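You operate a simulated robot arm through the tools that you are given. There is no shell and no other tool. Be economical: measure what you need, move in short steps, check, and stop when the job is done.

You run a simulated two-armed robot. Do the job below in one go: nothing can be reset, and whatever is moved stays where it is left.

TASK
Set the low gripper to speed 2 and 2 bar, then lift a sleeve with it without a dent.
Fine: use the sleeve on the rest, keep clear of the fingers; grip and set down at 80 cm, hold a moment at 90 cm; end open, clamped at 95 cm, air on; leave the other speed knobs and sleeves alone.

The check looks at the end state, three seconds after you hand in, the way a careful person would. Anything else that was tipped, shoved, dropped, spilled or broken makes it a failure.

THE ROBOT
Two 6-joint arms with two-finger grippers on one trunk, on a base that drives. Base frame: it is fixed to the floor where the robot stands at the start and does not move with it; the origin is under the middle of the robot, x ahead of it, y to its left, z up. Lengths are in cm, angles in degrees, forces in N, time in s.
The left shoulder is at the start at [7, 17.6, 91.5], the right one opposite. With the tool pointing down near the work surface each hand reaches from about 46 to 80 cm from the robot's upright axis, wherever it stands, measured 20 degrees to its own side. Places, roughly: number one carriage [120, 10, 100]; number one clamp lever [130, 10, 90]; number one hand valve [190, 20, 80]; number one speed knob [200, 20, 90]; number three speed knob [200, 20, 170]; number two speed knob [200, 20, 120]; sleeve [200, 25, 150]; supply valve [240, 20, 150]. Payload 2.45 kg a hand.
The tool frame of a hand sits at the grasp point between the pads (the TCP): z along the fingers, y along the line on which they close. The tips reach 2.6 cm beyond it. The gripper opens to 9.6 cm. The gripper's body begins 6.9 cm behind the TCP.
Orientation is told as [roll, pitch, yaw] about the base's x, y, z axes, in that order, counted from this pose: with the fingers straight down and closing along the base's y, the tool's x points along the base's -x, its y along +y and its z along -z.

THE INTERFACE
- The arms move only by the tool servo_tool. It takes "left_deltas", "right_deltas" or both (then of equal length, played together; a hand with none holds still); each is a list of rows, each an object of numbers (a shift or turn left out is 0, a gripper value left out holds the last): "ax", "ay", "az": the turn, a rotation vector about the base's x, y, z in units of 120 degrees (1.0 is 120 degrees); "dx", "dy", "dz": the shift along the base's x, y, z in units of 200 mm (1.0 is 200 mm); "hand": the finger opening in m, from 0 to 0.096. In form: [{"ax": .., "ay": .., "az": .., "dx": .., "dy": .., "dz": .., "hand": ..}, ...]. A call has 1 to 8 rows; each row is the pose to reach, as a shift and turn from the pose commanded when the call began. A call with a number of a shift or a turn outside -1 to 1 is refused whole. Rows are played at 5 a second. More than 5 cm and 8.6 degrees between two rows, or a gripper value outside its range, and nothing of the call is played. Where a pose cannot be reached the arm comes as near as it can. A force on the tool above 60 N (or 10 N above the force at the start of the call, whichever is more), or a blocked arm, ends the call early, and 0.2 s more pass. Each finger halts on what it meets, pressing with about 25 N; the grip force reading is that of the motor and also rises with nothing between the fingers. The clock runs only during rows and for 0.2 s after the last one: add rows that repeat a pose to give the fingers time. It gives the time, the measured TCP pose, the force on the tool (base axes), the opening and the grip force at its end, in the units of the frame above (readings bear some noise), with the torque about the TCP (base axes, N m) and any sound that the robot's microphone picked up.
- Cameras (640 x 400 px; columns grow to the right, rows downward): "scene" is now at [13.69, -0.72, 123.65]; the picture's right is [-0.01, -1.00, 0.00], its down [-0.37, 0.00, -0.93] and it looks along [0.93, -0.01, -0.37] (base axes); focal length 263 px, centre (320, 200). "left" rides on the left gripper at [8.2, -0.3, -9.8] in its tool frame; the picture's right is [0.04, 1.00, 0.00], its down [-0.73, 0.03, -0.68] and it looks along [-0.68, 0.03, 0.73] (tool axes); focal length 256 px, centre (320, 200). "right" rides on the right gripper at [8.2, 0.3, -9.8] in its tool frame; the picture's right is [-0.04, 1.00, 0.00], its down [-0.73, -0.03, -0.68] and it looks along [-0.68, -0.03, 0.73] (tool axes); focal length 256 px, centre (320, 200).
- get_image(camera): a new picture of that camera. No time passes.
- slide_trunk(by): slides the trunk up (or, below 0, down) by that many cm; the arms and the scene camera ride with it, the base frame stays. It gives what a move gives, with no picture.
- steer(legs): drives the robot by 1 to 6 legs, each [ahead, left, turn to the left] in cm, cm and degrees, along the robot's own axes; the way and the turn of a leg run together, so that a leg with both is an arc; at most 150 cm and 180 degrees a leg. The arms and the cameras ride along, it lands a little off, and it stops where it bumps. It gives what a move gives.
- turn_head(pan, tilt): turns the head with the scene camera to pan (to the left, within 86 degrees either way) and tilt (down, from -29 to 69), counted from straight ahead of the robot. It gives what a move gives.
- pixel_to_xyz(camera, pixels): for up to 12 pixels [column, row] of the newest picture of that camera ("zoom" is the newest enlarged one), the place [x, y, z] in the base frame of the surface seen there, good to about 0.2 cm, but the place of the scene camera against the robot may be out by one fixed shift of up to 2.5 cm in any direction. No time passes.
- zoom(camera, box): a new picture of the part [left, top, right, bottom] of that camera's present view, enlarged. No time passes.
- hand_in(): hands the job in; it is judged then, once.

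Keep the steps short. Do not move on a guess: measure, check each grasp and each placing, and mend mistakes. In all there are 80 turns and 78 pictures (those below and enlarged ones count). Leave the grippers open and the arms clear of the work at the hand-in unless told otherwise, and finish with a single line.

The tools are called after "Emit:" as name(argument=value, ...) on one line, values as JSON. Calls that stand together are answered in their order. servo_tool: Moves the arms, as the interface text tells. Its arguments: {"type":"object","properties":{"left_deltas":{"type":"array"},"right_deltas":{"type":"array"}},"required":[]} The other tools are called the same way: slide_trunk (by) slides the trunk up or down; steer (legs) drives the base; turn_head (pan, tilt) turns the head that bears the scene camera; get_image (camera) takes a picture; pixel_to_xyz (camera, pixels) gives the place of the surface under pixels of a picture; zoom (camera, box) takes an enlarged picture of a part of a camera's view; hand_in () hands the job in.

At the start:

```text
clock: 0.0
left_tcp_pos: [50.72, 23.66, 105.34]
left_orientation: [0.0, 0.0, 0.0]
left_contact_force: [1.0, 0.1, 0.4]
left_wrist_torque: [0.01, 0.0, -0.03]
left_gripper_width: 9.6
left_finger_force: 0.0
right_tcp_pos: [49.75, -20.19, 103.06]
right_orientation: [0.0, 0.1, 0.0]
right_contact_force: [0.4, 0.8, -0.1]
right_wrist_torque: [0.02, 0.0, -0.03]
right_gripper_width: 9.61
right_finger_force: 0.0
trunk travel left (down, up): [-40.0, 44.0]
robot x, y, heading: [-0.32, -0.32, -0.1]
head pan, tilt: [-0.4, 21.4]
```

scene: 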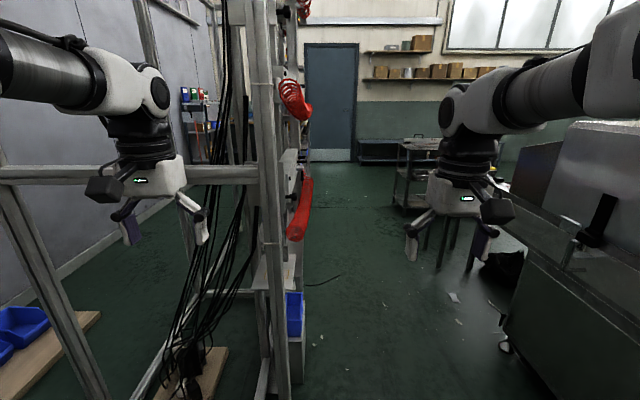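
right: 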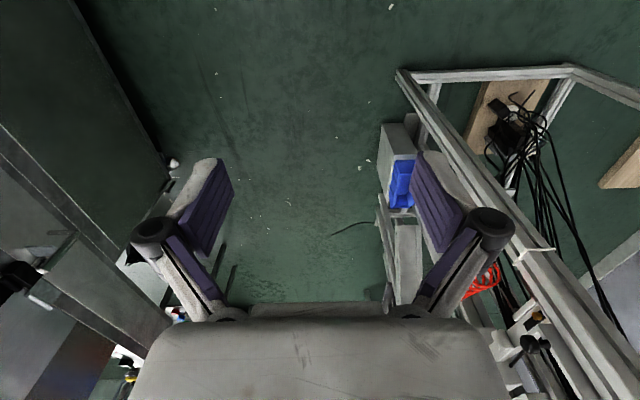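
left: 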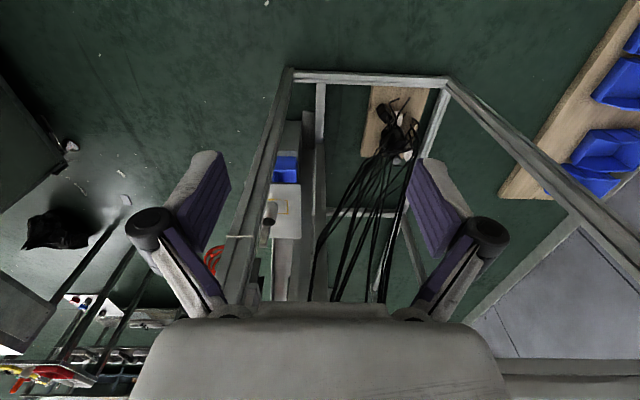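

I see the rig running ahead on the left, and an aisle between it and a bench on the right. I'll measure the aisle before driving: the rig's edge and face, the bench edge and the cart.

Emit:
pixel_to_xyz(camera="scene", pixels=[[278, 330], [298, 360], [303, 220], [305, 85], [515, 300], [505, 345], [440, 240], [395, 180], [320, 300], [270, 170], [590, 230], [500, 265]])

Emit:
zoom(camera="scene", box=[220, 0, 380, 400])

```text
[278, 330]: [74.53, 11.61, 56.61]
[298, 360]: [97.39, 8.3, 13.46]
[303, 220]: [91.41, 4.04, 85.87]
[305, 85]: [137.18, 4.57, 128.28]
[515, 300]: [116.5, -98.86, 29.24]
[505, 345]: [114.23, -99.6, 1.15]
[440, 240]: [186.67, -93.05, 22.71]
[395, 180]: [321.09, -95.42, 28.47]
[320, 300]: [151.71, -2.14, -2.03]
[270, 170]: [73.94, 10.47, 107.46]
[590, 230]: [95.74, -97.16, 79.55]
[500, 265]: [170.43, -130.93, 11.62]
```

```text
1.00 times, centred on (300, 200) of scene (not enlarged: the box is as wide or as high as the picture)
```

zoom: 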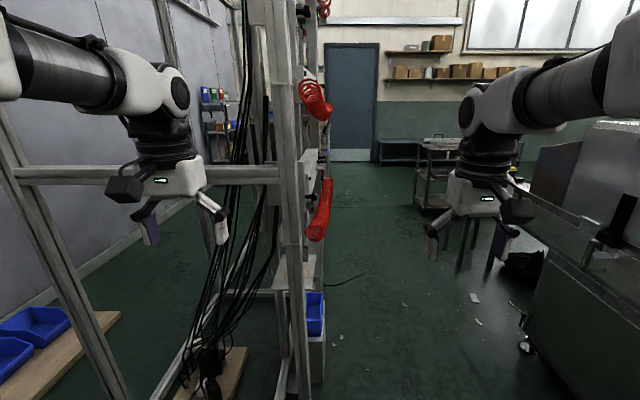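

The aisle is about 100 cm wide (rig face at y≈4, bench at y≈-97). I'll slide right to y≈-50, go ahead to x≈90, and then look left at the rig with the head.

Emit:
steer(legs=[[0, -50, 0], [90, 0, 0]])

Emit:
turn_head(pan=60, tilt=15)

Emit:
get_image(camera="scene")

```text
clock: 7.4
left_tcp_pos: [141.77, -27.55, 105.39]
left_orientation: [0.0, 0.0, -0.2]
left_contact_force: [-0.3, -0.5, -0.2]
left_wrist_torque: [-0.03, 0.0, 0.01]
left_gripper_width: 9.6
left_finger_force: 0.1
right_tcp_pos: [140.53, -71.19, 103.08]
right_orientation: [-0.1, 0.0, -0.3]
right_contact_force: [0.7, 0.0, 0.8]
right_wrist_torque: [-0.01, 0.02, 0.03]
right_gripper_width: 9.58
right_finger_force: 0.1
trunk travel left (down, up): [-40.0, 44.0]
robot x, y, heading: [90.58, -50.88, 0.1]
head pan, tilt: [-0.4, 21.4]
```

```text
clock: 8.7
left_tcp_pos: [141.71, -27.52, 105.43]
left_orientation: [0.0, 0.0, -0.1]
left_contact_force: [-1.6, 0.8, -0.2]
left_wrist_torque: [-0.01, 0.03, 0.01]
left_gripper_width: 9.59
left_finger_force: 0.1
right_tcp_pos: [140.66, -71.16, 103.21]
right_orientation: [0.0, 0.0, -0.2]
right_contact_force: [1.0, -0.2, -0.4]
right_wrist_torque: [-0.01, -0.01, 0.0]
right_gripper_width: 9.58
right_finger_force: 0.1
trunk travel left (down, up): [-40.0, 44.0]
robot x, y, heading: [90.79, -51.24, -0.5]
head pan, tilt: [60.0, 15.0]
```

```text
73 pictures are left
```

scene: 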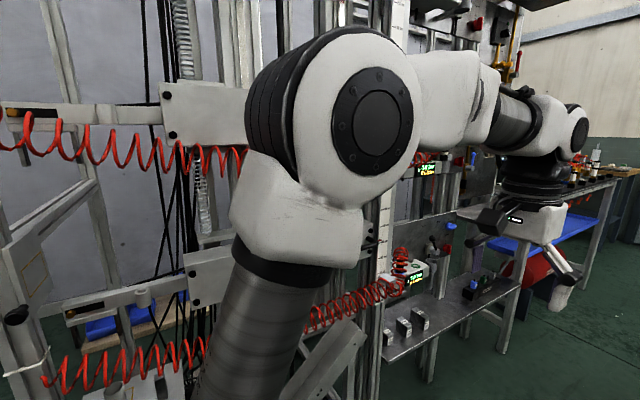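

The rig comes into view, with the arm blocking part of it. I'll measure the front edge of the shelf and the hoses so I know the turning room.

Emit:
pixel_to_xyz(camera="scene", pixels=[[385, 362], [520, 288], [400, 258], [395, 290], [60, 380], [300, 370], [430, 170], [500, 50], [575, 180], [425, 170], [420, 280], [15, 315]])

Emit:
turn_head(pan=-80, tilt=45)

Emit:
get_image(camera="scene")

```text
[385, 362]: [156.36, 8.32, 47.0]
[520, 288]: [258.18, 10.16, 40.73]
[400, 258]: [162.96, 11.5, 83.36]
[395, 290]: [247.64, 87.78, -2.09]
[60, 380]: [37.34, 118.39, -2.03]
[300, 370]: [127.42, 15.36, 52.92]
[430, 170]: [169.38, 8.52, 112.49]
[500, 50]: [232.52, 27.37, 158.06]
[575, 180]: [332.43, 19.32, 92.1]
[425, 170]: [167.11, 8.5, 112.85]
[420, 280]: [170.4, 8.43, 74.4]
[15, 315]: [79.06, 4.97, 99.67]
```

```text
clock: 10.9
left_tcp_pos: [141.73, -27.57, 105.47]
left_orientation: [0.0, -0.1, -0.2]
left_contact_force: [-0.2, 0.0, -0.7]
left_wrist_torque: [0.03, -0.02, 0.0]
left_gripper_width: 9.6
left_finger_force: 0.0
right_tcp_pos: [140.47, -71.28, 103.04]
right_orientation: [0.0, 0.1, -0.2]
right_contact_force: [0.4, 1.1, -0.2]
right_wrist_torque: [0.01, -0.01, 0.02]
right_gripper_width: 9.61
right_finger_force: 0.0
trunk travel left (down, up): [-40.0, 44.0]
robot x, y, heading: [91.11, -50.83, -0.2]
head pan, tilt: [-80.0, 45.0]
```

```text
72 pictures are left
```

scene: 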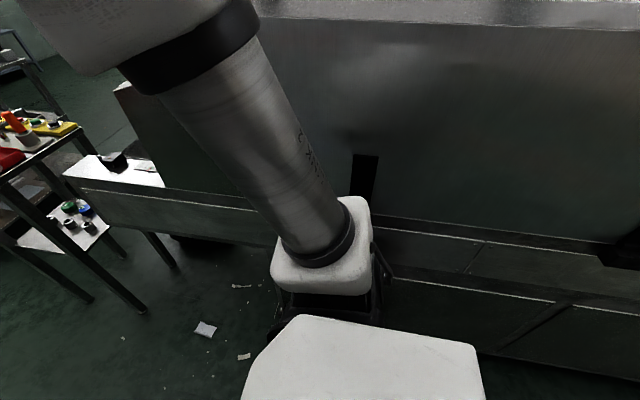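

The bench is behind at y≈-97, and the shelf front and hoses are at y≈5–8. I'll move to about (165, -57) and turn left in two parts to face the rig.

Emit:
steer(legs=[[74, -6, 0], [0, 0, 90]])

Emit:
turn_head(pan=0, tilt=20)

Emit:
get_image(camera="scene")

```text
clock: 18.7
left_tcp_pos: [146.98, -5.94, 105.5]
left_orientation: [0.1, 0.0, 85.7]
left_contact_force: [1.0, 1.3, -0.1]
left_wrist_torque: [-0.01, -0.01, 0.0]
left_gripper_width: 9.6
left_finger_force: 0.0
right_tcp_pos: [190.62, -10.2, 103.16]
right_orientation: [0.0, 0.0, 85.8]
right_contact_force: [0.1, 0.0, 0.7]
right_wrist_torque: [0.02, 0.02, 0.01]
right_gripper_width: 9.62
right_finger_force: 0.0
trunk travel left (down, up): [-40.0, 44.0]
robot x, y, heading: [167.49, -58.52, 86.1]
head pan, tilt: [-80.0, 45.0]
```

```text
clock: 20.3
left_tcp_pos: [147.0, -5.93, 105.45]
left_orientation: [0.0, 0.0, 85.6]
left_contact_force: [-0.7, 0.7, 0.1]
left_wrist_torque: [-0.01, -0.02, 0.01]
left_gripper_width: 9.61
left_finger_force: 0.0
right_tcp_pos: [190.58, -10.1, 103.15]
right_orientation: [-0.1, 0.0, 85.7]
right_contact_force: [0.5, 0.8, 0.3]
right_wrist_torque: [-0.01, 0.0, 0.0]
right_gripper_width: 9.62
right_finger_force: 0.1
trunk travel left (down, up): [-40.0, 44.0]
robot x, y, heading: [166.35, -58.46, 85.7]
head pan, tilt: [0.0, 20.0]
```

```text
71 pictures are left
```

scene: 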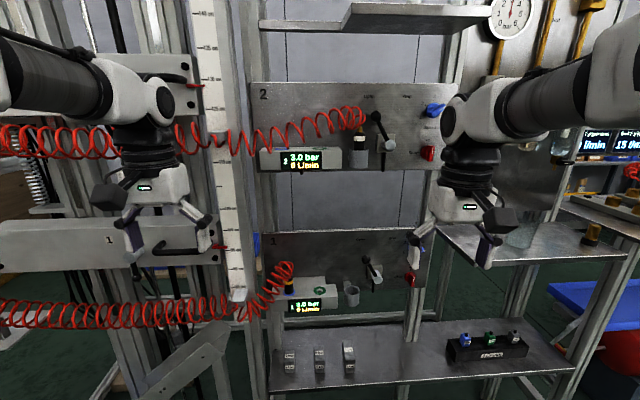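

I now see panel 2 above and panel 1 below, a height scale, numbered carriages, and a shelf with objects. I'll zoom in on the parts.

Emit:
zoom(camera="scene", box=[240, 220, 440, 345])

Emit:
zoom(camera="scene", box=[240, 300, 580, 400])

Emit:
zoom(camera="scene", box=[0, 160, 260, 330])

Emit:
zoom(camera="scene", box=[250, 70, 460, 200])

```text
3.20 times, centred on (340, 282) of scene
```

zoom: 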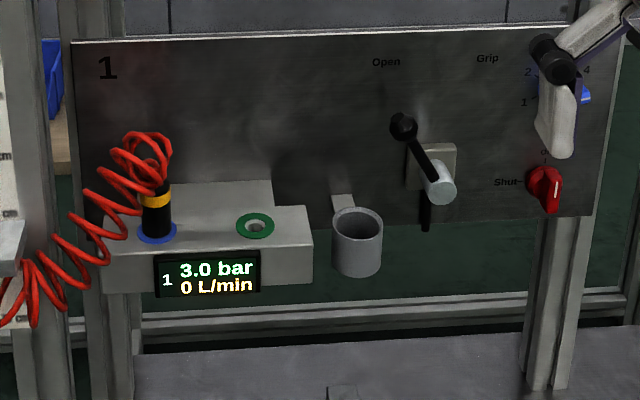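

```text
1.88 times, centred on (410, 350) of scene
```

zoom: 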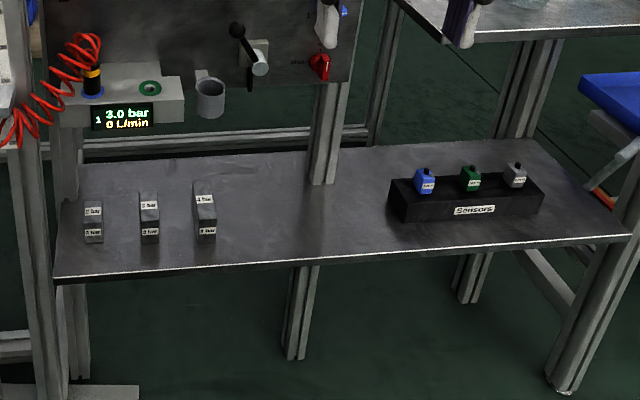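

```text
2.35 times, centred on (130, 245) of scene
```

zoom: 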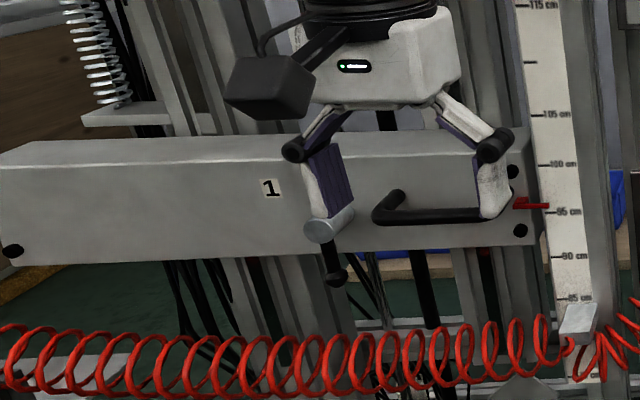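

```text
3.05 times, centred on (355, 135) of scene
```

zoom: 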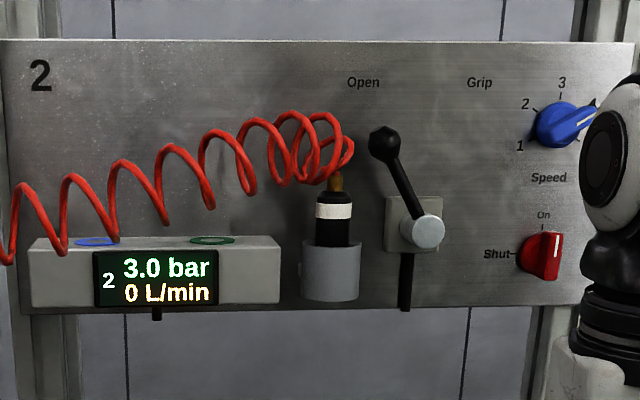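

Next I'll look at the labelled blocks and sensors, then at the left and upper parts for the sleeves, the gripper and any instructions.

Emit:
zoom(camera="scene", box=[265, 330, 375, 395])

Emit:
turn_head(pan=0, tilt=-20)

Emit:
get_image(camera="scene")

Emit:
turn_head(pan=-55, tilt=10)

Emit:
get_image(camera="scene")

Emit:
turn_head(pan=50, tilt=30)

Emit:
get_image(camera="scene")

```text
5.82 times, centred on (320, 362) of scene
```

zoom: 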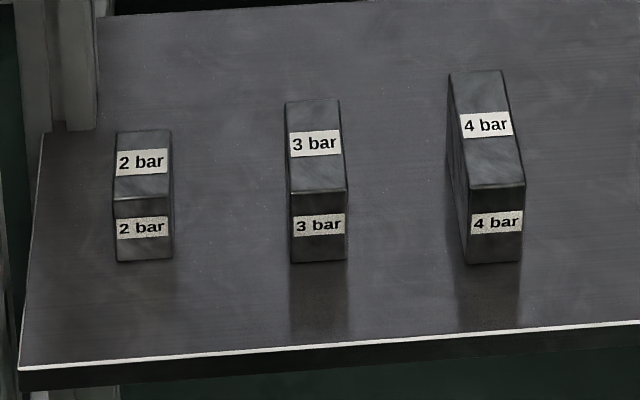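

```text
clock: 21.3
left_tcp_pos: [147.12, -5.99, 105.39]
left_orientation: [0.0, 0.1, 86.0]
left_contact_force: [0.0, -0.4, -0.8]
left_wrist_torque: [-0.01, 0.01, 0.0]
left_gripper_width: 9.59
left_finger_force: 0.1
right_tcp_pos: [190.53, -10.13, 103.16]
right_orientation: [0.0, 0.0, 85.7]
right_contact_force: [0.3, -0.4, -0.2]
right_wrist_torque: [0.02, 0.02, 0.01]
right_gripper_width: 9.62
right_finger_force: 0.1
trunk travel left (down, up): [-40.0, 44.0]
robot x, y, heading: [166.59, -58.25, 85.7]
head pan, tilt: [0.0, -20.0]
```

```text
65 pictures are left
```

scene: 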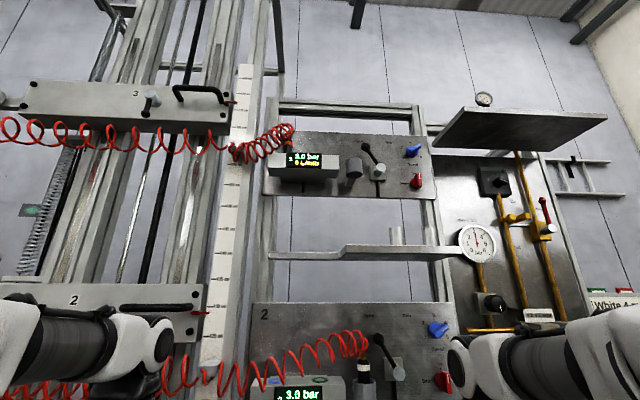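

```text
clock: 22.6
left_tcp_pos: [147.02, -5.94, 105.43]
left_orientation: [0.1, 0.0, 85.7]
left_contact_force: [-0.1, 0.9, 0.7]
left_wrist_torque: [-0.02, 0.0, 0.0]
left_gripper_width: 9.61
left_finger_force: 0.0
right_tcp_pos: [190.47, -10.2, 103.0]
right_orientation: [-0.1, -0.1, 85.7]
right_contact_force: [-1.2, 0.2, 0.6]
right_wrist_torque: [0.03, -0.01, -0.02]
right_gripper_width: 9.63
right_finger_force: 0.0
trunk travel left (down, up): [-40.0, 44.0]
robot x, y, heading: [166.91, -58.35, 85.6]
head pan, tilt: [-55.0, 10.0]
```

```text
64 pictures are left
```

scene: 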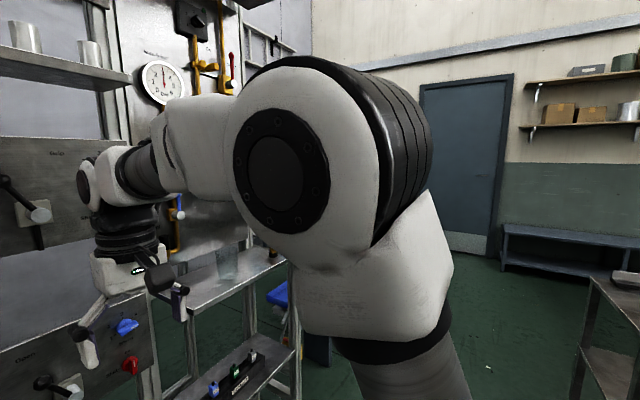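

```text
clock: 24.4
left_tcp_pos: [147.02, -5.92, 105.42]
left_orientation: [0.0, -0.1, 85.7]
left_contact_force: [-0.2, 0.2, 0.7]
left_wrist_torque: [0.0, 0.0, -0.01]
left_gripper_width: 9.62
left_finger_force: 0.1
right_tcp_pos: [190.66, -10.04, 103.04]
right_orientation: [0.0, 0.0, 85.7]
right_contact_force: [0.1, 0.0, -0.1]
right_wrist_torque: [0.0, 0.02, -0.02]
right_gripper_width: 9.6
right_finger_force: 0.0
trunk travel left (down, up): [-40.0, 44.0]
robot x, y, heading: [166.67, -58.12, 85.7]
head pan, tilt: [50.0, 30.0]
```

```text
63 pictures are left
```

scene: 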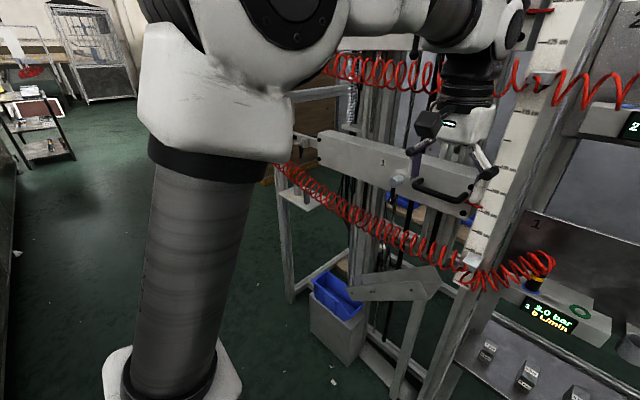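

The rig has three carriages (1 lowest) with hoses, and panels that carry a speed knob and a grip lever. I still need to see how pressure is set, so I'll look at the right-hand board and the upper area enlarged.

Emit:
turn_head(pan=-32, tilt=-12)

Emit:
zoom(camera="scene", box=[160, 20, 480, 220])

Emit:
zoom(camera="scene", box=[320, 100, 520, 225])

Emit:
turn_head(pan=-32, tilt=30)

Emit:
get_image(camera="scene")

```text
clock: 25.9
left_tcp_pos: [146.97, -5.83, 105.48]
left_orientation: [0.0, 0.0, 85.8]
left_contact_force: [-0.3, -0.1, 0.2]
left_wrist_torque: [0.01, 0.0, 0.04]
left_gripper_width: 9.61
left_finger_force: 0.1
right_tcp_pos: [190.51, -10.12, 103.19]
right_orientation: [0.0, 0.0, 85.8]
right_contact_force: [0.3, 0.4, -0.3]
right_wrist_torque: [-0.01, 0.02, -0.01]
right_gripper_width: 9.56
right_finger_force: 0.0
trunk travel left (down, up): [-40.0, 44.0]
robot x, y, heading: [166.85, -58.4, 85.9]
head pan, tilt: [-32.0, -12.0]
```

```text
2.00 times, centred on (320, 120) of scene
```

zoom: 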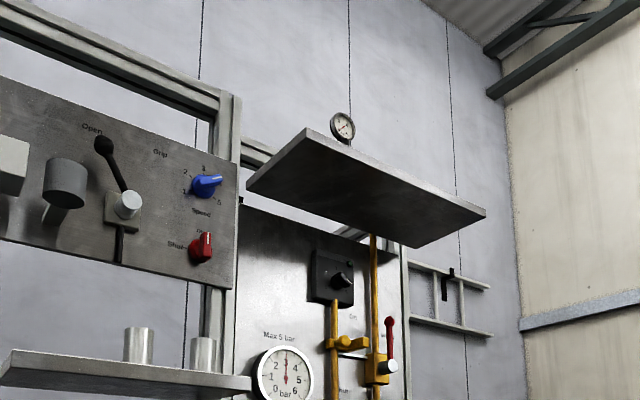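

```text
3.20 times, centred on (420, 162) of scene
```

zoom: 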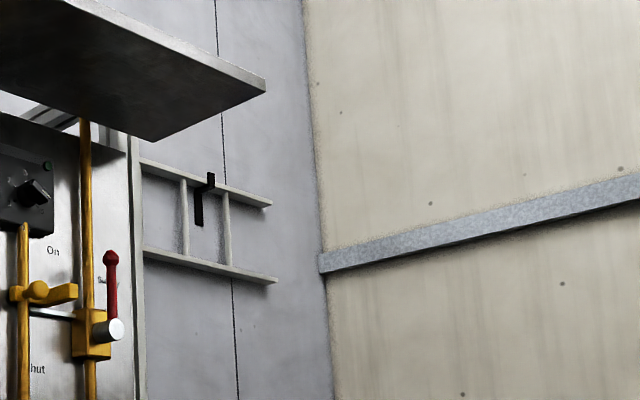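

```text
clock: 27.0
left_tcp_pos: [146.95, -6.0, 105.39]
left_orientation: [0.0, -0.1, 85.8]
left_contact_force: [0.4, 0.6, 0.6]
left_wrist_torque: [0.03, 0.0, 0.01]
left_gripper_width: 9.6
left_finger_force: 0.0
right_tcp_pos: [190.6, -10.15, 102.96]
right_orientation: [-0.1, -0.1, 85.7]
right_contact_force: [0.9, 0.2, -0.6]
right_wrist_torque: [-0.01, -0.01, -0.02]
right_gripper_width: 9.63
right_finger_force: 0.2
trunk travel left (down, up): [-40.0, 44.0]
robot x, y, heading: [166.83, -58.36, 85.9]
head pan, tilt: [-32.0, 30.0]
```

```text
60 pictures are left
```

scene: 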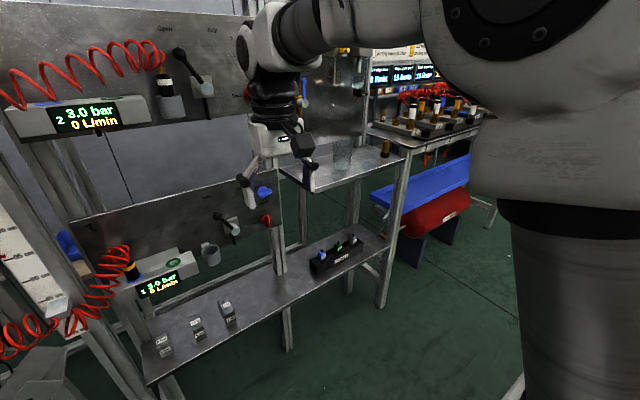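

There's a signboard with text at the far right ("White 4 …") and a gauge board. I'll enlarge those.

Emit:
turn_head(pan=-25, tilt=8)

Emit:
get_image(camera="scene")

```text
clock: 27.9
left_tcp_pos: [146.98, -5.83, 105.44]
left_orientation: [0.1, 0.0, 85.7]
left_contact_force: [0.9, 0.0, 0.0]
left_wrist_torque: [0.0, -0.02, -0.02]
left_gripper_width: 9.6
left_finger_force: 0.1
right_tcp_pos: [190.54, -10.09, 103.1]
right_orientation: [0.0, 0.0, 85.7]
right_contact_force: [-0.2, 0.2, -0.3]
right_wrist_torque: [-0.01, 0.03, 0.02]
right_gripper_width: 9.6
right_finger_force: 0.0
trunk travel left (down, up): [-40.0, 44.0]
robot x, y, heading: [166.5, -58.6, 85.6]
head pan, tilt: [-25.0, 8.0]
```

```text
59 pictures are left
```

scene: 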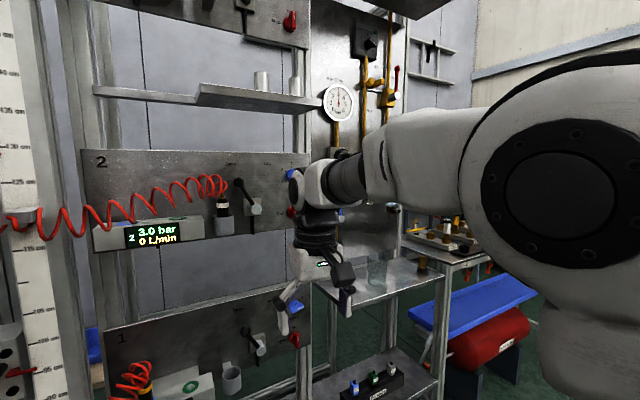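

The arm hides the signs. Before driving right I'll measure how far the right-hand shelf and the bench parts stick out.

Emit:
pixel_to_xyz(camera="scene", pixels=[[365, 300], [440, 278], [432, 365], [450, 345], [338, 102], [335, 240], [210, 95], [262, 82], [450, 240], [130, 340], [230, 380], [298, 338]])

Emit:
turn_head(pan=-86, tilt=25)

Emit:
get_image(camera="scene")

```text
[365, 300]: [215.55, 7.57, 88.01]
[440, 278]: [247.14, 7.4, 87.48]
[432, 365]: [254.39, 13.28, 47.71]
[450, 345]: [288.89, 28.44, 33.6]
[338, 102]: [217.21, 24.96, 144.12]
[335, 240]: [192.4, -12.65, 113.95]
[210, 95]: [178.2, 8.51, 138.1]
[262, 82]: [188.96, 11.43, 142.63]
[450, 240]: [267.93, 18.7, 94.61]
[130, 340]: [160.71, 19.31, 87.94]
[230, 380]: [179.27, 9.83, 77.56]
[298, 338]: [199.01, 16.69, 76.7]
```

```text
clock: 29.2
left_tcp_pos: [147.01, -5.9, 105.43]
left_orientation: [0.0, 0.0, 85.8]
left_contact_force: [-0.2, 0.1, 0.5]
left_wrist_torque: [-0.02, 0.0, -0.01]
left_gripper_width: 9.6
left_finger_force: 0.0
right_tcp_pos: [190.6, -10.07, 103.12]
right_orientation: [0.1, 0.0, 85.7]
right_contact_force: [-0.9, -0.2, 0.5]
right_wrist_torque: [0.03, 0.01, 0.03]
right_gripper_width: 9.59
right_finger_force: 0.1
trunk travel left (down, up): [-40.0, 44.0]
robot x, y, heading: [166.67, -58.32, 85.7]
head pan, tilt: [-85.9, 25.0]
```

```text
58 pictures are left
```

scene: 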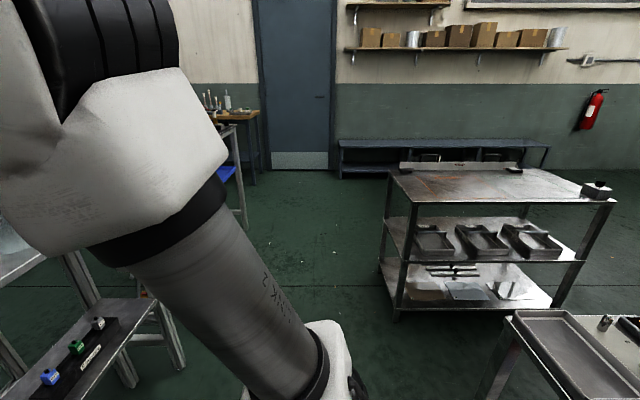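

A table with trays is at bottom right. I'll measure it and the trolley before driving past.

Emit:
pixel_to_xyz(camera="scene", pixels=[[505, 320], [560, 398], [400, 310], [390, 180], [480, 390]])

```text
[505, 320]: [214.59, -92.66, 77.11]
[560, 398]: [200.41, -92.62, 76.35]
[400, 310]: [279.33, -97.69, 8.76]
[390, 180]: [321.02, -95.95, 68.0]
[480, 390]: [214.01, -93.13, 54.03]
```

The table front is at y≈-92.6, so the aisle stays clear. I'll shift right 42 cm, straighten the heading, and come ahead slightly to hold y≈-57.

Emit:
steer(legs=[[0, 0, 4], [2, -42, 0]])

Emit:
turn_head(pan=-8, tilt=5)

Emit:
get_image(camera="scene")

```text
clock: 32.3
left_tcp_pos: [186.09, -5.51, 105.6]
left_orientation: [0.0, -0.1, 89.4]
left_contact_force: [0.2, -0.3, 0.1]
left_wrist_torque: [-0.01, 0.02, 0.03]
left_gripper_width: 9.6
left_finger_force: 0.1
right_tcp_pos: [229.98, -6.98, 103.07]
right_orientation: [0.0, 0.0, 89.4]
right_contact_force: [0.5, 0.3, 0.5]
right_wrist_torque: [0.01, 0.0, -0.01]
right_gripper_width: 9.6
right_finger_force: 0.1
trunk travel left (down, up): [-40.0, 44.0]
robot x, y, heading: [209.11, -56.67, 89.2]
head pan, tilt: [-85.9, 25.0]
```

```text
clock: 33.8
left_tcp_pos: [186.15, -5.59, 105.33]
left_orientation: [0.1, 0.0, 89.4]
left_contact_force: [0.0, -0.1, -0.6]
left_wrist_torque: [0.03, 0.02, 0.0]
left_gripper_width: 9.59
left_finger_force: 0.0
right_tcp_pos: [229.91, -7.05, 102.98]
right_orientation: [-0.1, 0.0, 89.4]
right_contact_force: [-0.6, 0.1, 1.0]
right_wrist_torque: [-0.02, -0.01, 0.03]
right_gripper_width: 9.6
right_finger_force: 0.1
trunk travel left (down, up): [-40.0, 44.0]
robot x, y, heading: [209.41, -56.11, 89.6]
head pan, tilt: [-8.0, 5.0]
```

```text
57 pictures are left
```

scene: 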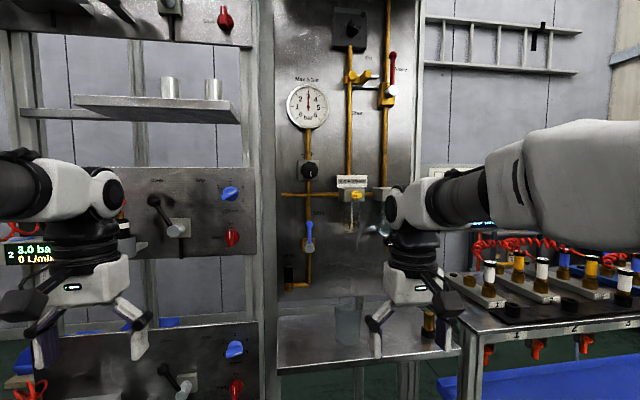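

I see the gauge, the black regulator knob under it at (308,170), valves and a filter. I'll enlarge these and the right-hand sign.

Emit:
zoom(camera="scene", box=[265, 0, 425, 100])

Emit:
zoom(camera="scene", box=[265, 75, 425, 175])

Emit:
zoom(camera="scene", box=[265, 155, 425, 310])

Emit:
pixel_to_xyz(camera="scene", pixels=[[308, 170], [308, 105], [350, 30], [393, 90], [354, 195], [310, 225], [230, 193], [232, 238], [234, 350], [236, 388], [170, 88], [176, 228]])

```text
4.00 times, centred on (345, 50) of scene
```

zoom: 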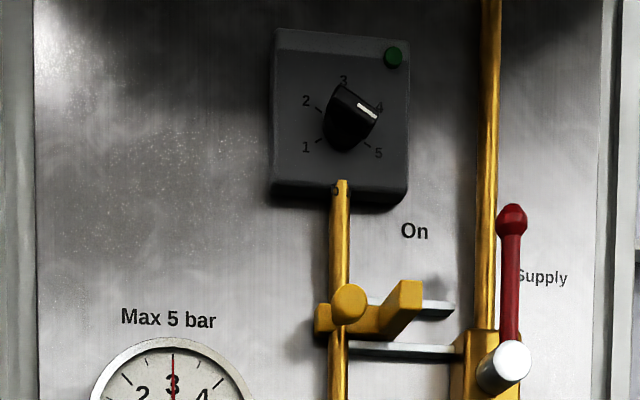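

```text
4.00 times, centred on (345, 125) of scene
```

zoom: 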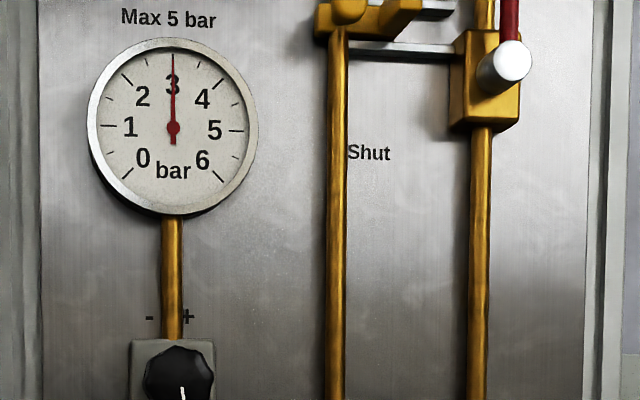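

```text
2.58 times, centred on (345, 232) of scene
```

zoom: 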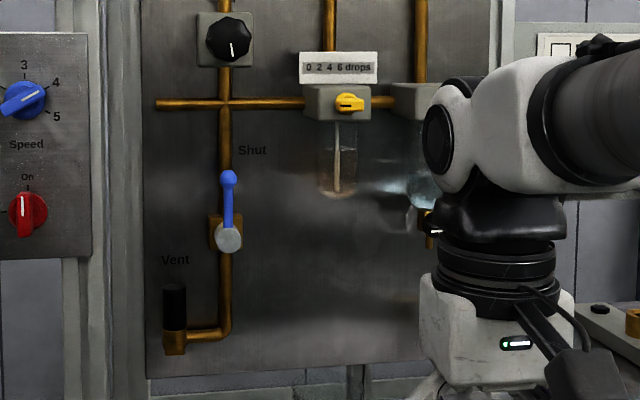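

```text
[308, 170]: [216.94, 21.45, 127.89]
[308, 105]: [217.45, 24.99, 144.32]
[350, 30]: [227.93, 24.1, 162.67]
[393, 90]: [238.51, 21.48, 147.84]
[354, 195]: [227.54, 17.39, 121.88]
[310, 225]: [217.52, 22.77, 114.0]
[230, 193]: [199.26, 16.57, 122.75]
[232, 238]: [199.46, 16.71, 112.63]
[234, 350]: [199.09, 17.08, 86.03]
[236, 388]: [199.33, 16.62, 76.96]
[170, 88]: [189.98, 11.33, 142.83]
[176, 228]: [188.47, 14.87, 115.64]
```

The regulator has "- / +" marks over the knob and the gauge reads 3. The sign at the far right is still hidden, so I'll turn the robot 40° right to look between the arms.

Emit:
steer(legs=[[0, 0, -40]])

Emit:
turn_head(pan=0, tilt=10)

Emit:
get_image(camera="scene")

```text
clock: 36.1
left_tcp_pos: [224.59, -2.75, 105.42]
left_orientation: [0.0, 0.0, 49.1]
left_contact_force: [-0.2, -0.1, 0.6]
left_wrist_torque: [0.02, 0.03, -0.02]
left_gripper_width: 9.59
left_finger_force: 0.0
right_tcp_pos: [257.1, -32.09, 103.07]
right_orientation: [-0.1, 0.0, 49.1]
right_contact_force: [0.7, -0.4, -0.7]
right_wrist_torque: [0.02, -0.01, 0.03]
right_gripper_width: 9.61
right_finger_force: 0.0
trunk travel left (down, up): [-40.0, 44.0]
robot x, y, heading: [208.99, -56.95, 49.3]
head pan, tilt: [-8.0, 5.0]
```

```text
clock: 36.8
left_tcp_pos: [224.56, -2.76, 105.53]
left_orientation: [0.0, 0.0, 49.1]
left_contact_force: [-0.9, 0.1, 0.5]
left_wrist_torque: [0.03, 0.02, 0.05]
left_gripper_width: 9.59
left_finger_force: 0.0
right_tcp_pos: [256.87, -32.09, 103.16]
right_orientation: [0.0, 0.1, 49.0]
right_contact_force: [-0.3, 0.0, -0.2]
right_wrist_torque: [-0.01, 0.02, -0.01]
right_gripper_width: 9.59
right_finger_force: 0.1
trunk travel left (down, up): [-40.0, 44.0]
robot x, y, heading: [209.22, -56.8, 49.2]
head pan, tilt: [0.0, 10.0]
```

```text
53 pictures are left
```

scene: 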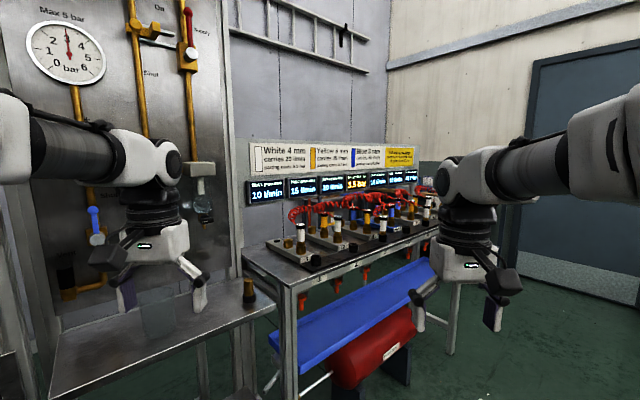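

Emit:
zoom(camera="scene", box=[240, 135, 430, 210])

Emit:
zoom(camera="scene", box=[345, 140, 425, 175])

```text
3.37 times, centred on (335, 172) of scene
```

zoom: 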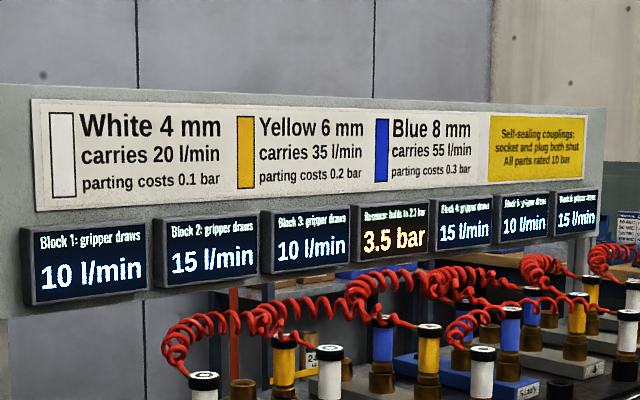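

```text
8.00 times, centred on (385, 158) of scene
```

zoom: 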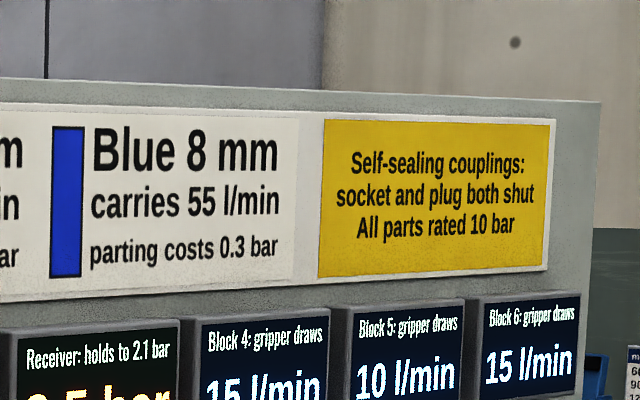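

That sign belongs to a different station of hose couplings. For this rig, the pressure comes from the black regulator under the gauge. I'll face the rig again at x≈200 for the right arm, then tip the right hand forward.

Emit:
steer(legs=[[0, 0, 40.8], [0, 9, 0]])

Emit:
servo_tool(right_deltas=[{"ax": 0.07, "dz": 0.05}, {"ax": 0.14, "dz": 0.1}, {"ax": 0.21, "dz": 0.15}, {"ax": 0.28, "dz": 0.2}, {"ax": 0.35, "dz": 0.25}, {"ax": 0.42, "dz": 0.3}, {"ax": 0.49, "dz": 0.35}, {"ax": 0.56, "dz": 0.4}])

```text
clock: 39.8
left_tcp_pos: [176.08, -6.17, 105.38]
left_orientation: [0.0, 0.0, 90.6]
left_contact_force: [0.0, 0.4, -0.1]
left_wrist_torque: [-0.02, -0.02, 0.01]
left_gripper_width: 9.6
left_finger_force: 0.1
right_tcp_pos: [219.8, -6.62, 103.14]
right_orientation: [-0.1, 0.0, 90.6]
right_contact_force: [-0.2, 0.1, -0.2]
right_wrist_torque: [0.0, -0.04, -0.05]
right_gripper_width: 9.61
right_finger_force: 0.1
trunk travel left (down, up): [-40.0, 44.0]
robot x, y, heading: [199.88, -56.49, 90.6]
head pan, tilt: [0.0, 10.0]
```

```text
clock: 41.8
left_tcp_pos: [176.16, -6.1, 105.51]
left_orientation: [0.0, 0.1, 90.6]
left_contact_force: [1.1, -0.2, 0.2]
left_wrist_torque: [-0.01, 0.0, 0.02]
left_gripper_width: 9.6
left_finger_force: 0.0
right_tcp_pos: [216.37, 3.94, 99.61]
right_orientation: [-11.3, -52.9, 112.7]
right_contact_force: [0.4, 0.0, -0.8]
right_wrist_torque: [0.02, 0.02, -0.01]
right_gripper_width: 9.61
right_finger_force: 0.1
right hand out of reach, approached as far as the arm can: row 1, 2, 3, 4, 5, 6, 7, 8
trunk travel left (down, up): [-40.0, 44.0]
robot x, y, heading: [199.99, -56.75, 90.5]
head pan, tilt: [0.0, 10.0]
stopped in row 8 (right hand): the arm was blocked; the commanded pose is now the measured one
```

The arm was blocked, and the hand ended up tilted about 53° at y≈3.9. I'll look before doing more.

Emit:
get_image(camera="scene")

Emit:
get_image(camera="right")

```text
50 pictures are left
```

scene: 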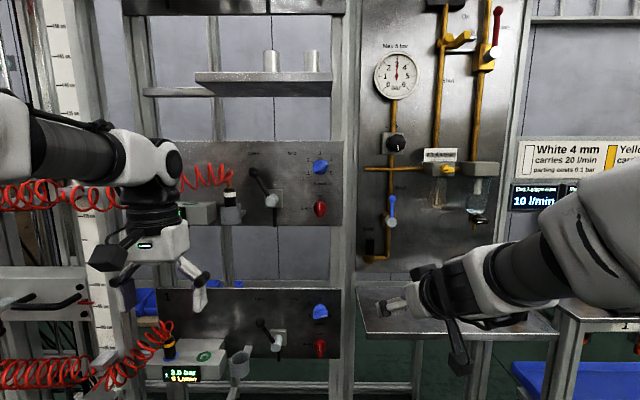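

```text
49 pictures are left
```

right: 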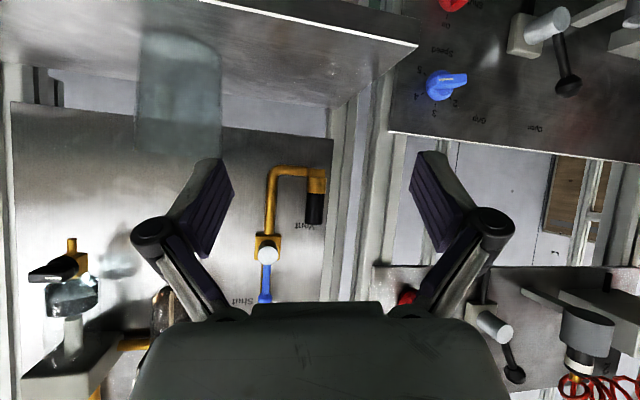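

Nothing is touching. The arm just can't fold that close in, and a level tool needs to be farther out. I'll raise the trunk 24 cm, clear of the beaker shelf and up to the regulator's height, then level the hand while moving it out to y≈8.

Emit:
slide_trunk(by=24)

Emit:
servo_tool(right_deltas=[{"ax": 0.05, "ay": 0.015, "az": -0.015, "dy": 0.05}, {"ax": 0.1, "ay": 0.03, "az": -0.03, "dy": 0.1}, {"ax": 0.15, "ay": 0.045, "az": -0.046, "dy": 0.15, "dz": 0.05}, {"ax": 0.2, "ay": 0.06, "az": -0.061, "dy": 0.18, "dz": 0.1}, {"ax": 0.25, "ay": 0.076, "az": -0.077, "dy": 0.2, "dz": 0.15}, {"ax": 0.296, "ay": 0.0907, "az": -0.092, "dy": 0.2, "dz": 0.2}])

```text
clock: 44.3
left_tcp_pos: [176.13, -6.16, 129.43]
left_orientation: [0.0, 0.1, 90.6]
left_contact_force: [-0.9, 0.1, 0.4]
left_wrist_torque: [-0.01, 0.01, 0.01]
left_gripper_width: 9.6
left_finger_force: 0.0
right_tcp_pos: [216.36, 3.92, 123.61]
right_orientation: [-11.4, -52.8, 112.7]
right_contact_force: [1.1, 0.3, -0.8]
right_wrist_torque: [-0.01, 0.01, 0.01]
right_gripper_width: 9.59
right_finger_force: 0.0
trunk travel left (down, up): [-64.0, 20.0]
robot x, y, heading: [200.43, -56.88, 90.5]
head pan, tilt: [0.0, 10.0]
```

```text
clock: 45.7
left_tcp_pos: [176.61, -5.94, 129.43]
left_orientation: [0.4, 0.0, 90.7]
left_contact_force: [0.0, 0.0, 0.8]
left_wrist_torque: [-0.02, 0.13, 0.01]
left_gripper_width: 9.59
left_finger_force: 0.0
right_tcp_pos: [221.27, 9.58, 131.13]
right_orientation: [10.7, -84.4, 89.4]
right_contact_force: [0.6, 1.0, -1.0]
right_wrist_torque: [0.05, 0.03, 0.15]
right_gripper_width: 9.6
right_finger_force: 0.0
right hand out of reach, approached as far as the arm can: row 1, 3, 4, 5, 6
trunk travel left (down, up): [-64.0, 20.0]
robot x, y, heading: [199.94, -56.55, 90.5]
head pan, tilt: [0.0, 10.0]
```

The hand is nearly level at (221, 9.6, 131). I'll look through the right camera.

Emit:
get_image(camera="right")

Emit:
get_image(camera="scene")

```text
48 pictures are left
```

right: 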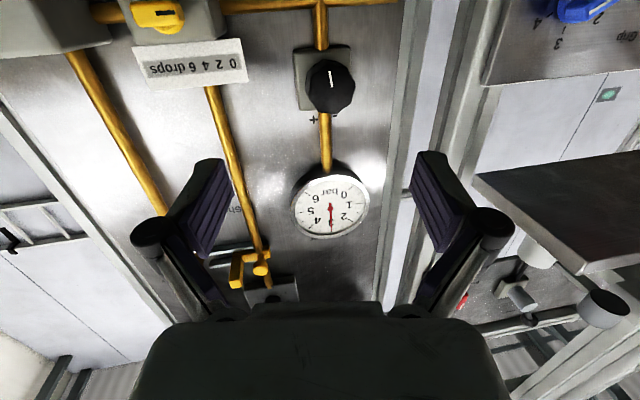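

```text
47 pictures are left
```

scene: 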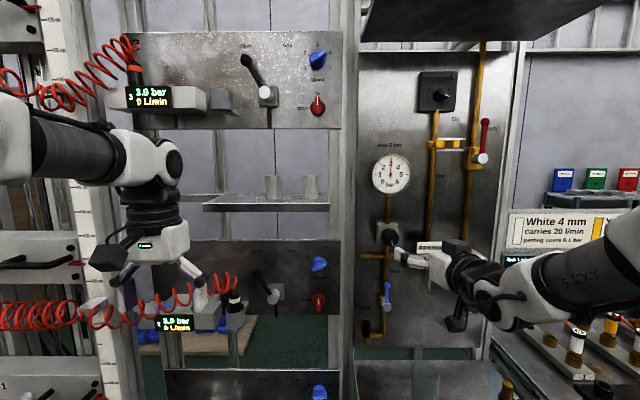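

I see the regulator knob at (330,85) in the right picture, which is upside down. I'll measure it with this camera, which has no fixed offset, along with the oiler sight nearby.

Emit:
pixel_to_xyz(camera="right", pixels=[[330, 85], [311, 85], [350, 85], [330, 65], [330, 105], [305, 65], [330, 205], [160, 55], [190, 70], [570, 8], [260, 265]])

Emit:
pixel_to_xyz(camera="scene", pixels=[[389, 235], [391, 172], [318, 263]])

```text
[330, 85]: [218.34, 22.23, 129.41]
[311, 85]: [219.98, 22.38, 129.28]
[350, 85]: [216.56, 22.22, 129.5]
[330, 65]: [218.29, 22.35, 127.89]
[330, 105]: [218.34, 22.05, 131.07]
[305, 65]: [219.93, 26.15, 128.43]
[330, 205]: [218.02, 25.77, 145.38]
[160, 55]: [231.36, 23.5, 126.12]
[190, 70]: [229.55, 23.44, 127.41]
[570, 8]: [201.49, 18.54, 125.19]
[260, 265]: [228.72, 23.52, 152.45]
```

```text
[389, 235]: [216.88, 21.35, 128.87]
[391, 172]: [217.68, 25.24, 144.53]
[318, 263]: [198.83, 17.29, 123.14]
```

The knob centre is (218.3, 129.4) with its face at y≈22.2 and mount plate at 26.1. It's about 4.4 cm across. I'll stage the hand level in front of it at y≈14 first.

Emit:
servo_tool(right_deltas=[{"dx": 0.05, "dy": 0.15, "dz": 0.045}, {"dx": 0.097, "dy": 0.31, "dz": 0.09}, {"dx": 0.097, "dy": 0.31, "dz": 0.09}, {"dx": 0.097, "dy": 0.31, "dz": 0.09}])

```text
clock: 46.7
left_tcp_pos: [176.02, -6.3, 129.37]
left_orientation: [-0.1, -0.1, 90.6]
left_contact_force: [-0.7, -0.2, -0.2]
left_wrist_torque: [-0.02, -0.03, -0.01]
left_gripper_width: 9.59
left_finger_force: 0.0
right_tcp_pos: [222.7, 15.05, 133.11]
right_orientation: [6.9, -84.5, 93.2]
right_contact_force: [-0.8, 0.4, 0.3]
right_wrist_torque: [0.0, 0.01, -0.03]
right_gripper_width: 9.61
right_finger_force: 0.0
trunk travel left (down, up): [-64.0, 20.0]
robot x, y, heading: [199.82, -56.84, 90.7]
head pan, tilt: [0.0, 10.0]
```

The hand now reaches there, pointing 10° left and 5° down, at (222.7, 15.05, 133.1). I'll correct both angles and centre it on the knob axis at y≈14.5.

Emit:
servo_tool(right_deltas=[{"dx": -0.11, "dz": -0.09, "ax": 0.022, "az": -0.042, "dy": -0.02}, {"dx": -0.22, "dz": -0.185, "ax": 0.045, "az": -0.084, "dy": -0.03}, {"dx": -0.22, "dz": -0.185, "ax": 0.045, "az": -0.084, "dy": -0.03}])

Emit:
get_image(camera="right")

```text
clock: 47.5
left_tcp_pos: [176.16, -5.95, 129.46]
left_orientation: [0.0, 0.0, 90.6]
left_contact_force: [0.2, 0.2, 0.0]
left_wrist_torque: [0.0, 0.01, 0.0]
left_gripper_width: 9.59
left_finger_force: 0.1
right_tcp_pos: [222.09, 15.01, 132.6]
right_orientation: [7.7, -85.3, 90.9]
right_contact_force: [-0.1, -0.8, -0.4]
right_wrist_torque: [0.02, 0.01, -0.02]
right_gripper_width: 9.61
right_finger_force: 0.0
right hand out of reach, approached as far as the arm can: row 1, 2, 3
trunk travel left (down, up): [-64.0, 20.0]
robot x, y, heading: [200.34, -56.71, 90.7]
head pan, tilt: [0.0, 10.0]
```

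```text
46 pictures are left
```

right: 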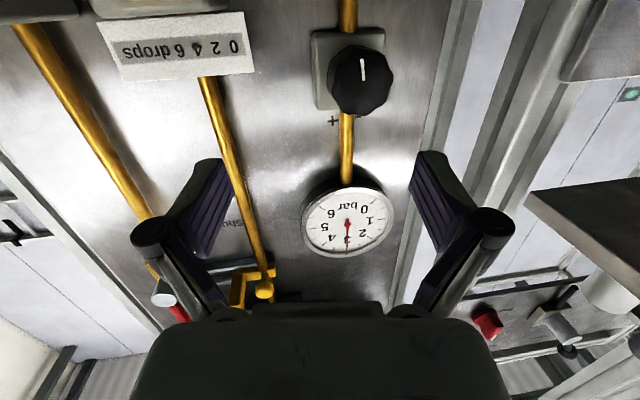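

The arm still can't quite fold in to the pose. Lowering the shoulder relative to the hand gives it more room, so I'll raise the hand 10 cm (nothing in front of the gauge) and then drop the trunk 14 cm.

Emit:
servo_tool(right_deltas=[{"dz": 0.2, "dx": -0.04}, {"dz": 0.4, "dx": -0.1}, {"dz": 0.5, "dx": -0.18}, {"dz": 0.5, "dx": -0.18}])

Emit:
slide_trunk(by=-14)

```text
clock: 48.5
left_tcp_pos: [176.09, -6.03, 129.42]
left_orientation: [0.0, -0.1, 90.6]
left_contact_force: [0.9, -0.3, -0.4]
left_wrist_torque: [-0.02, 0.0, 0.01]
left_gripper_width: 9.62
left_finger_force: 0.0
right_tcp_pos: [218.72, 15.09, 142.75]
right_orientation: [7.6, -85.2, 90.8]
right_contact_force: [0.4, 0.6, 0.2]
right_wrist_torque: [-0.02, 0.01, -0.01]
right_gripper_width: 9.58
right_finger_force: 0.0
trunk travel left (down, up): [-64.0, 20.0]
robot x, y, heading: [200.07, -56.72, 90.6]
head pan, tilt: [0.0, 10.0]
```

```text
clock: 50.1
left_tcp_pos: [176.12, -6.14, 115.4]
left_orientation: [0.1, -0.1, 90.6]
left_contact_force: [0.1, -0.1, -0.2]
left_wrist_torque: [0.03, 0.01, -0.01]
left_gripper_width: 9.6
left_finger_force: 0.0
right_tcp_pos: [218.62, 15.13, 128.88]
right_orientation: [7.4, -85.3, 91.0]
right_contact_force: [-0.1, -0.1, 0.2]
right_wrist_torque: [0.02, -0.01, 0.0]
right_gripper_width: 9.58
right_finger_force: 0.2
trunk travel left (down, up): [-50.0, 34.0]
robot x, y, heading: [200.35, -56.55, 90.7]
head pan, tilt: [0.0, 10.0]
```

It reaches now. I'll straighten the direction (8.4° yaw, 4.7° pitch) and centre on (218.3, 129.4).

Emit:
servo_tool(right_deltas=[{"ax": 0.02, "az": -0.035, "dx": -0.008, "dz": 0.013}, {"ax": 0.039, "az": -0.07, "dx": -0.016, "dz": 0.026}, {"ax": 0.039, "az": -0.07, "dx": -0.016, "dz": 0.026}])

Emit:
get_image(camera="right")

```text
clock: 51.0
left_tcp_pos: [176.1, -5.99, 115.45]
left_orientation: [0.0, -0.1, 90.6]
left_contact_force: [0.0, 0.9, -0.2]
left_wrist_torque: [0.03, -0.01, -0.01]
left_gripper_width: 9.59
left_finger_force: 0.1
right_tcp_pos: [218.53, 15.08, 128.99]
right_orientation: [7.2, -86.6, 89.1]
right_contact_force: [-0.2, 0.1, -0.3]
right_wrist_torque: [0.03, -0.01, -0.04]
right_gripper_width: 9.57
right_finger_force: 0.1
right hand out of reach, approached as far as the arm can: row 2, 3
trunk travel left (down, up): [-50.0, 34.0]
robot x, y, heading: [200.33, -56.63, 90.4]
head pan, tilt: [0.0, 10.0]
```

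```text
45 pictures are left
```

right: 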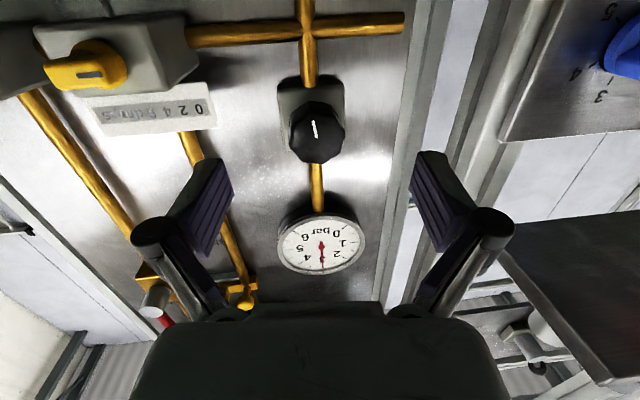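

The knob at (316,135) lines up between the fingers. I'll go forward to y≈22.4 while finishing the straightening.

Emit:
servo_tool(right_deltas=[{"dy": 0.13}, {"dy": 0.26, "ax": 0.014, "az": -0.025, "dx": -0.008, "dz": 0.01}, {"dy": 0.365, "ax": 0.028, "az": -0.05, "dx": -0.012, "dz": 0.02}, {"dy": 0.365, "ax": 0.028, "az": -0.05, "dx": -0.012, "dz": 0.02}])

Emit:
get_image(camera="right")

```text
clock: 52.0
left_tcp_pos: [176.07, -6.07, 115.45]
left_orientation: [0.0, 0.0, 90.6]
left_contact_force: [-0.6, -0.4, -1.0]
left_wrist_torque: [-0.01, -0.01, -0.02]
left_gripper_width: 9.59
left_finger_force: 0.1
right_tcp_pos: [220.99, 20.53, 127.84]
right_orientation: [-2.9, -84.1, 99.5]
right_contact_force: [-0.3, 0.2, -0.9]
right_wrist_torque: [-0.03, 0.0, -0.01]
right_gripper_width: 9.58
right_finger_force: 0.0
right hand out of reach, approached as far as the arm can: row 2, 3
trunk travel left (down, up): [-50.0, 34.0]
robot x, y, heading: [200.05, -56.62, 90.8]
head pan, tilt: [0.0, 10.0]
```

```text
44 pictures are left
```

right: 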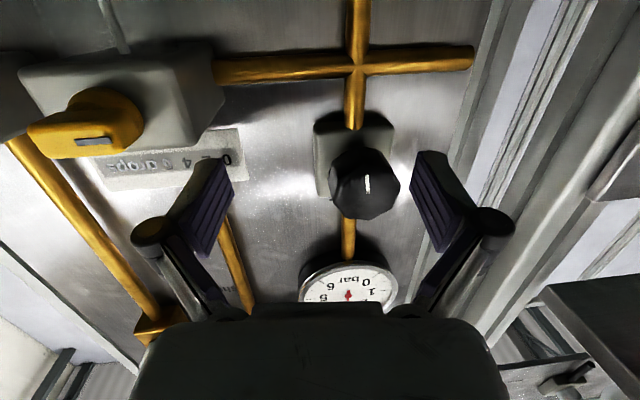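

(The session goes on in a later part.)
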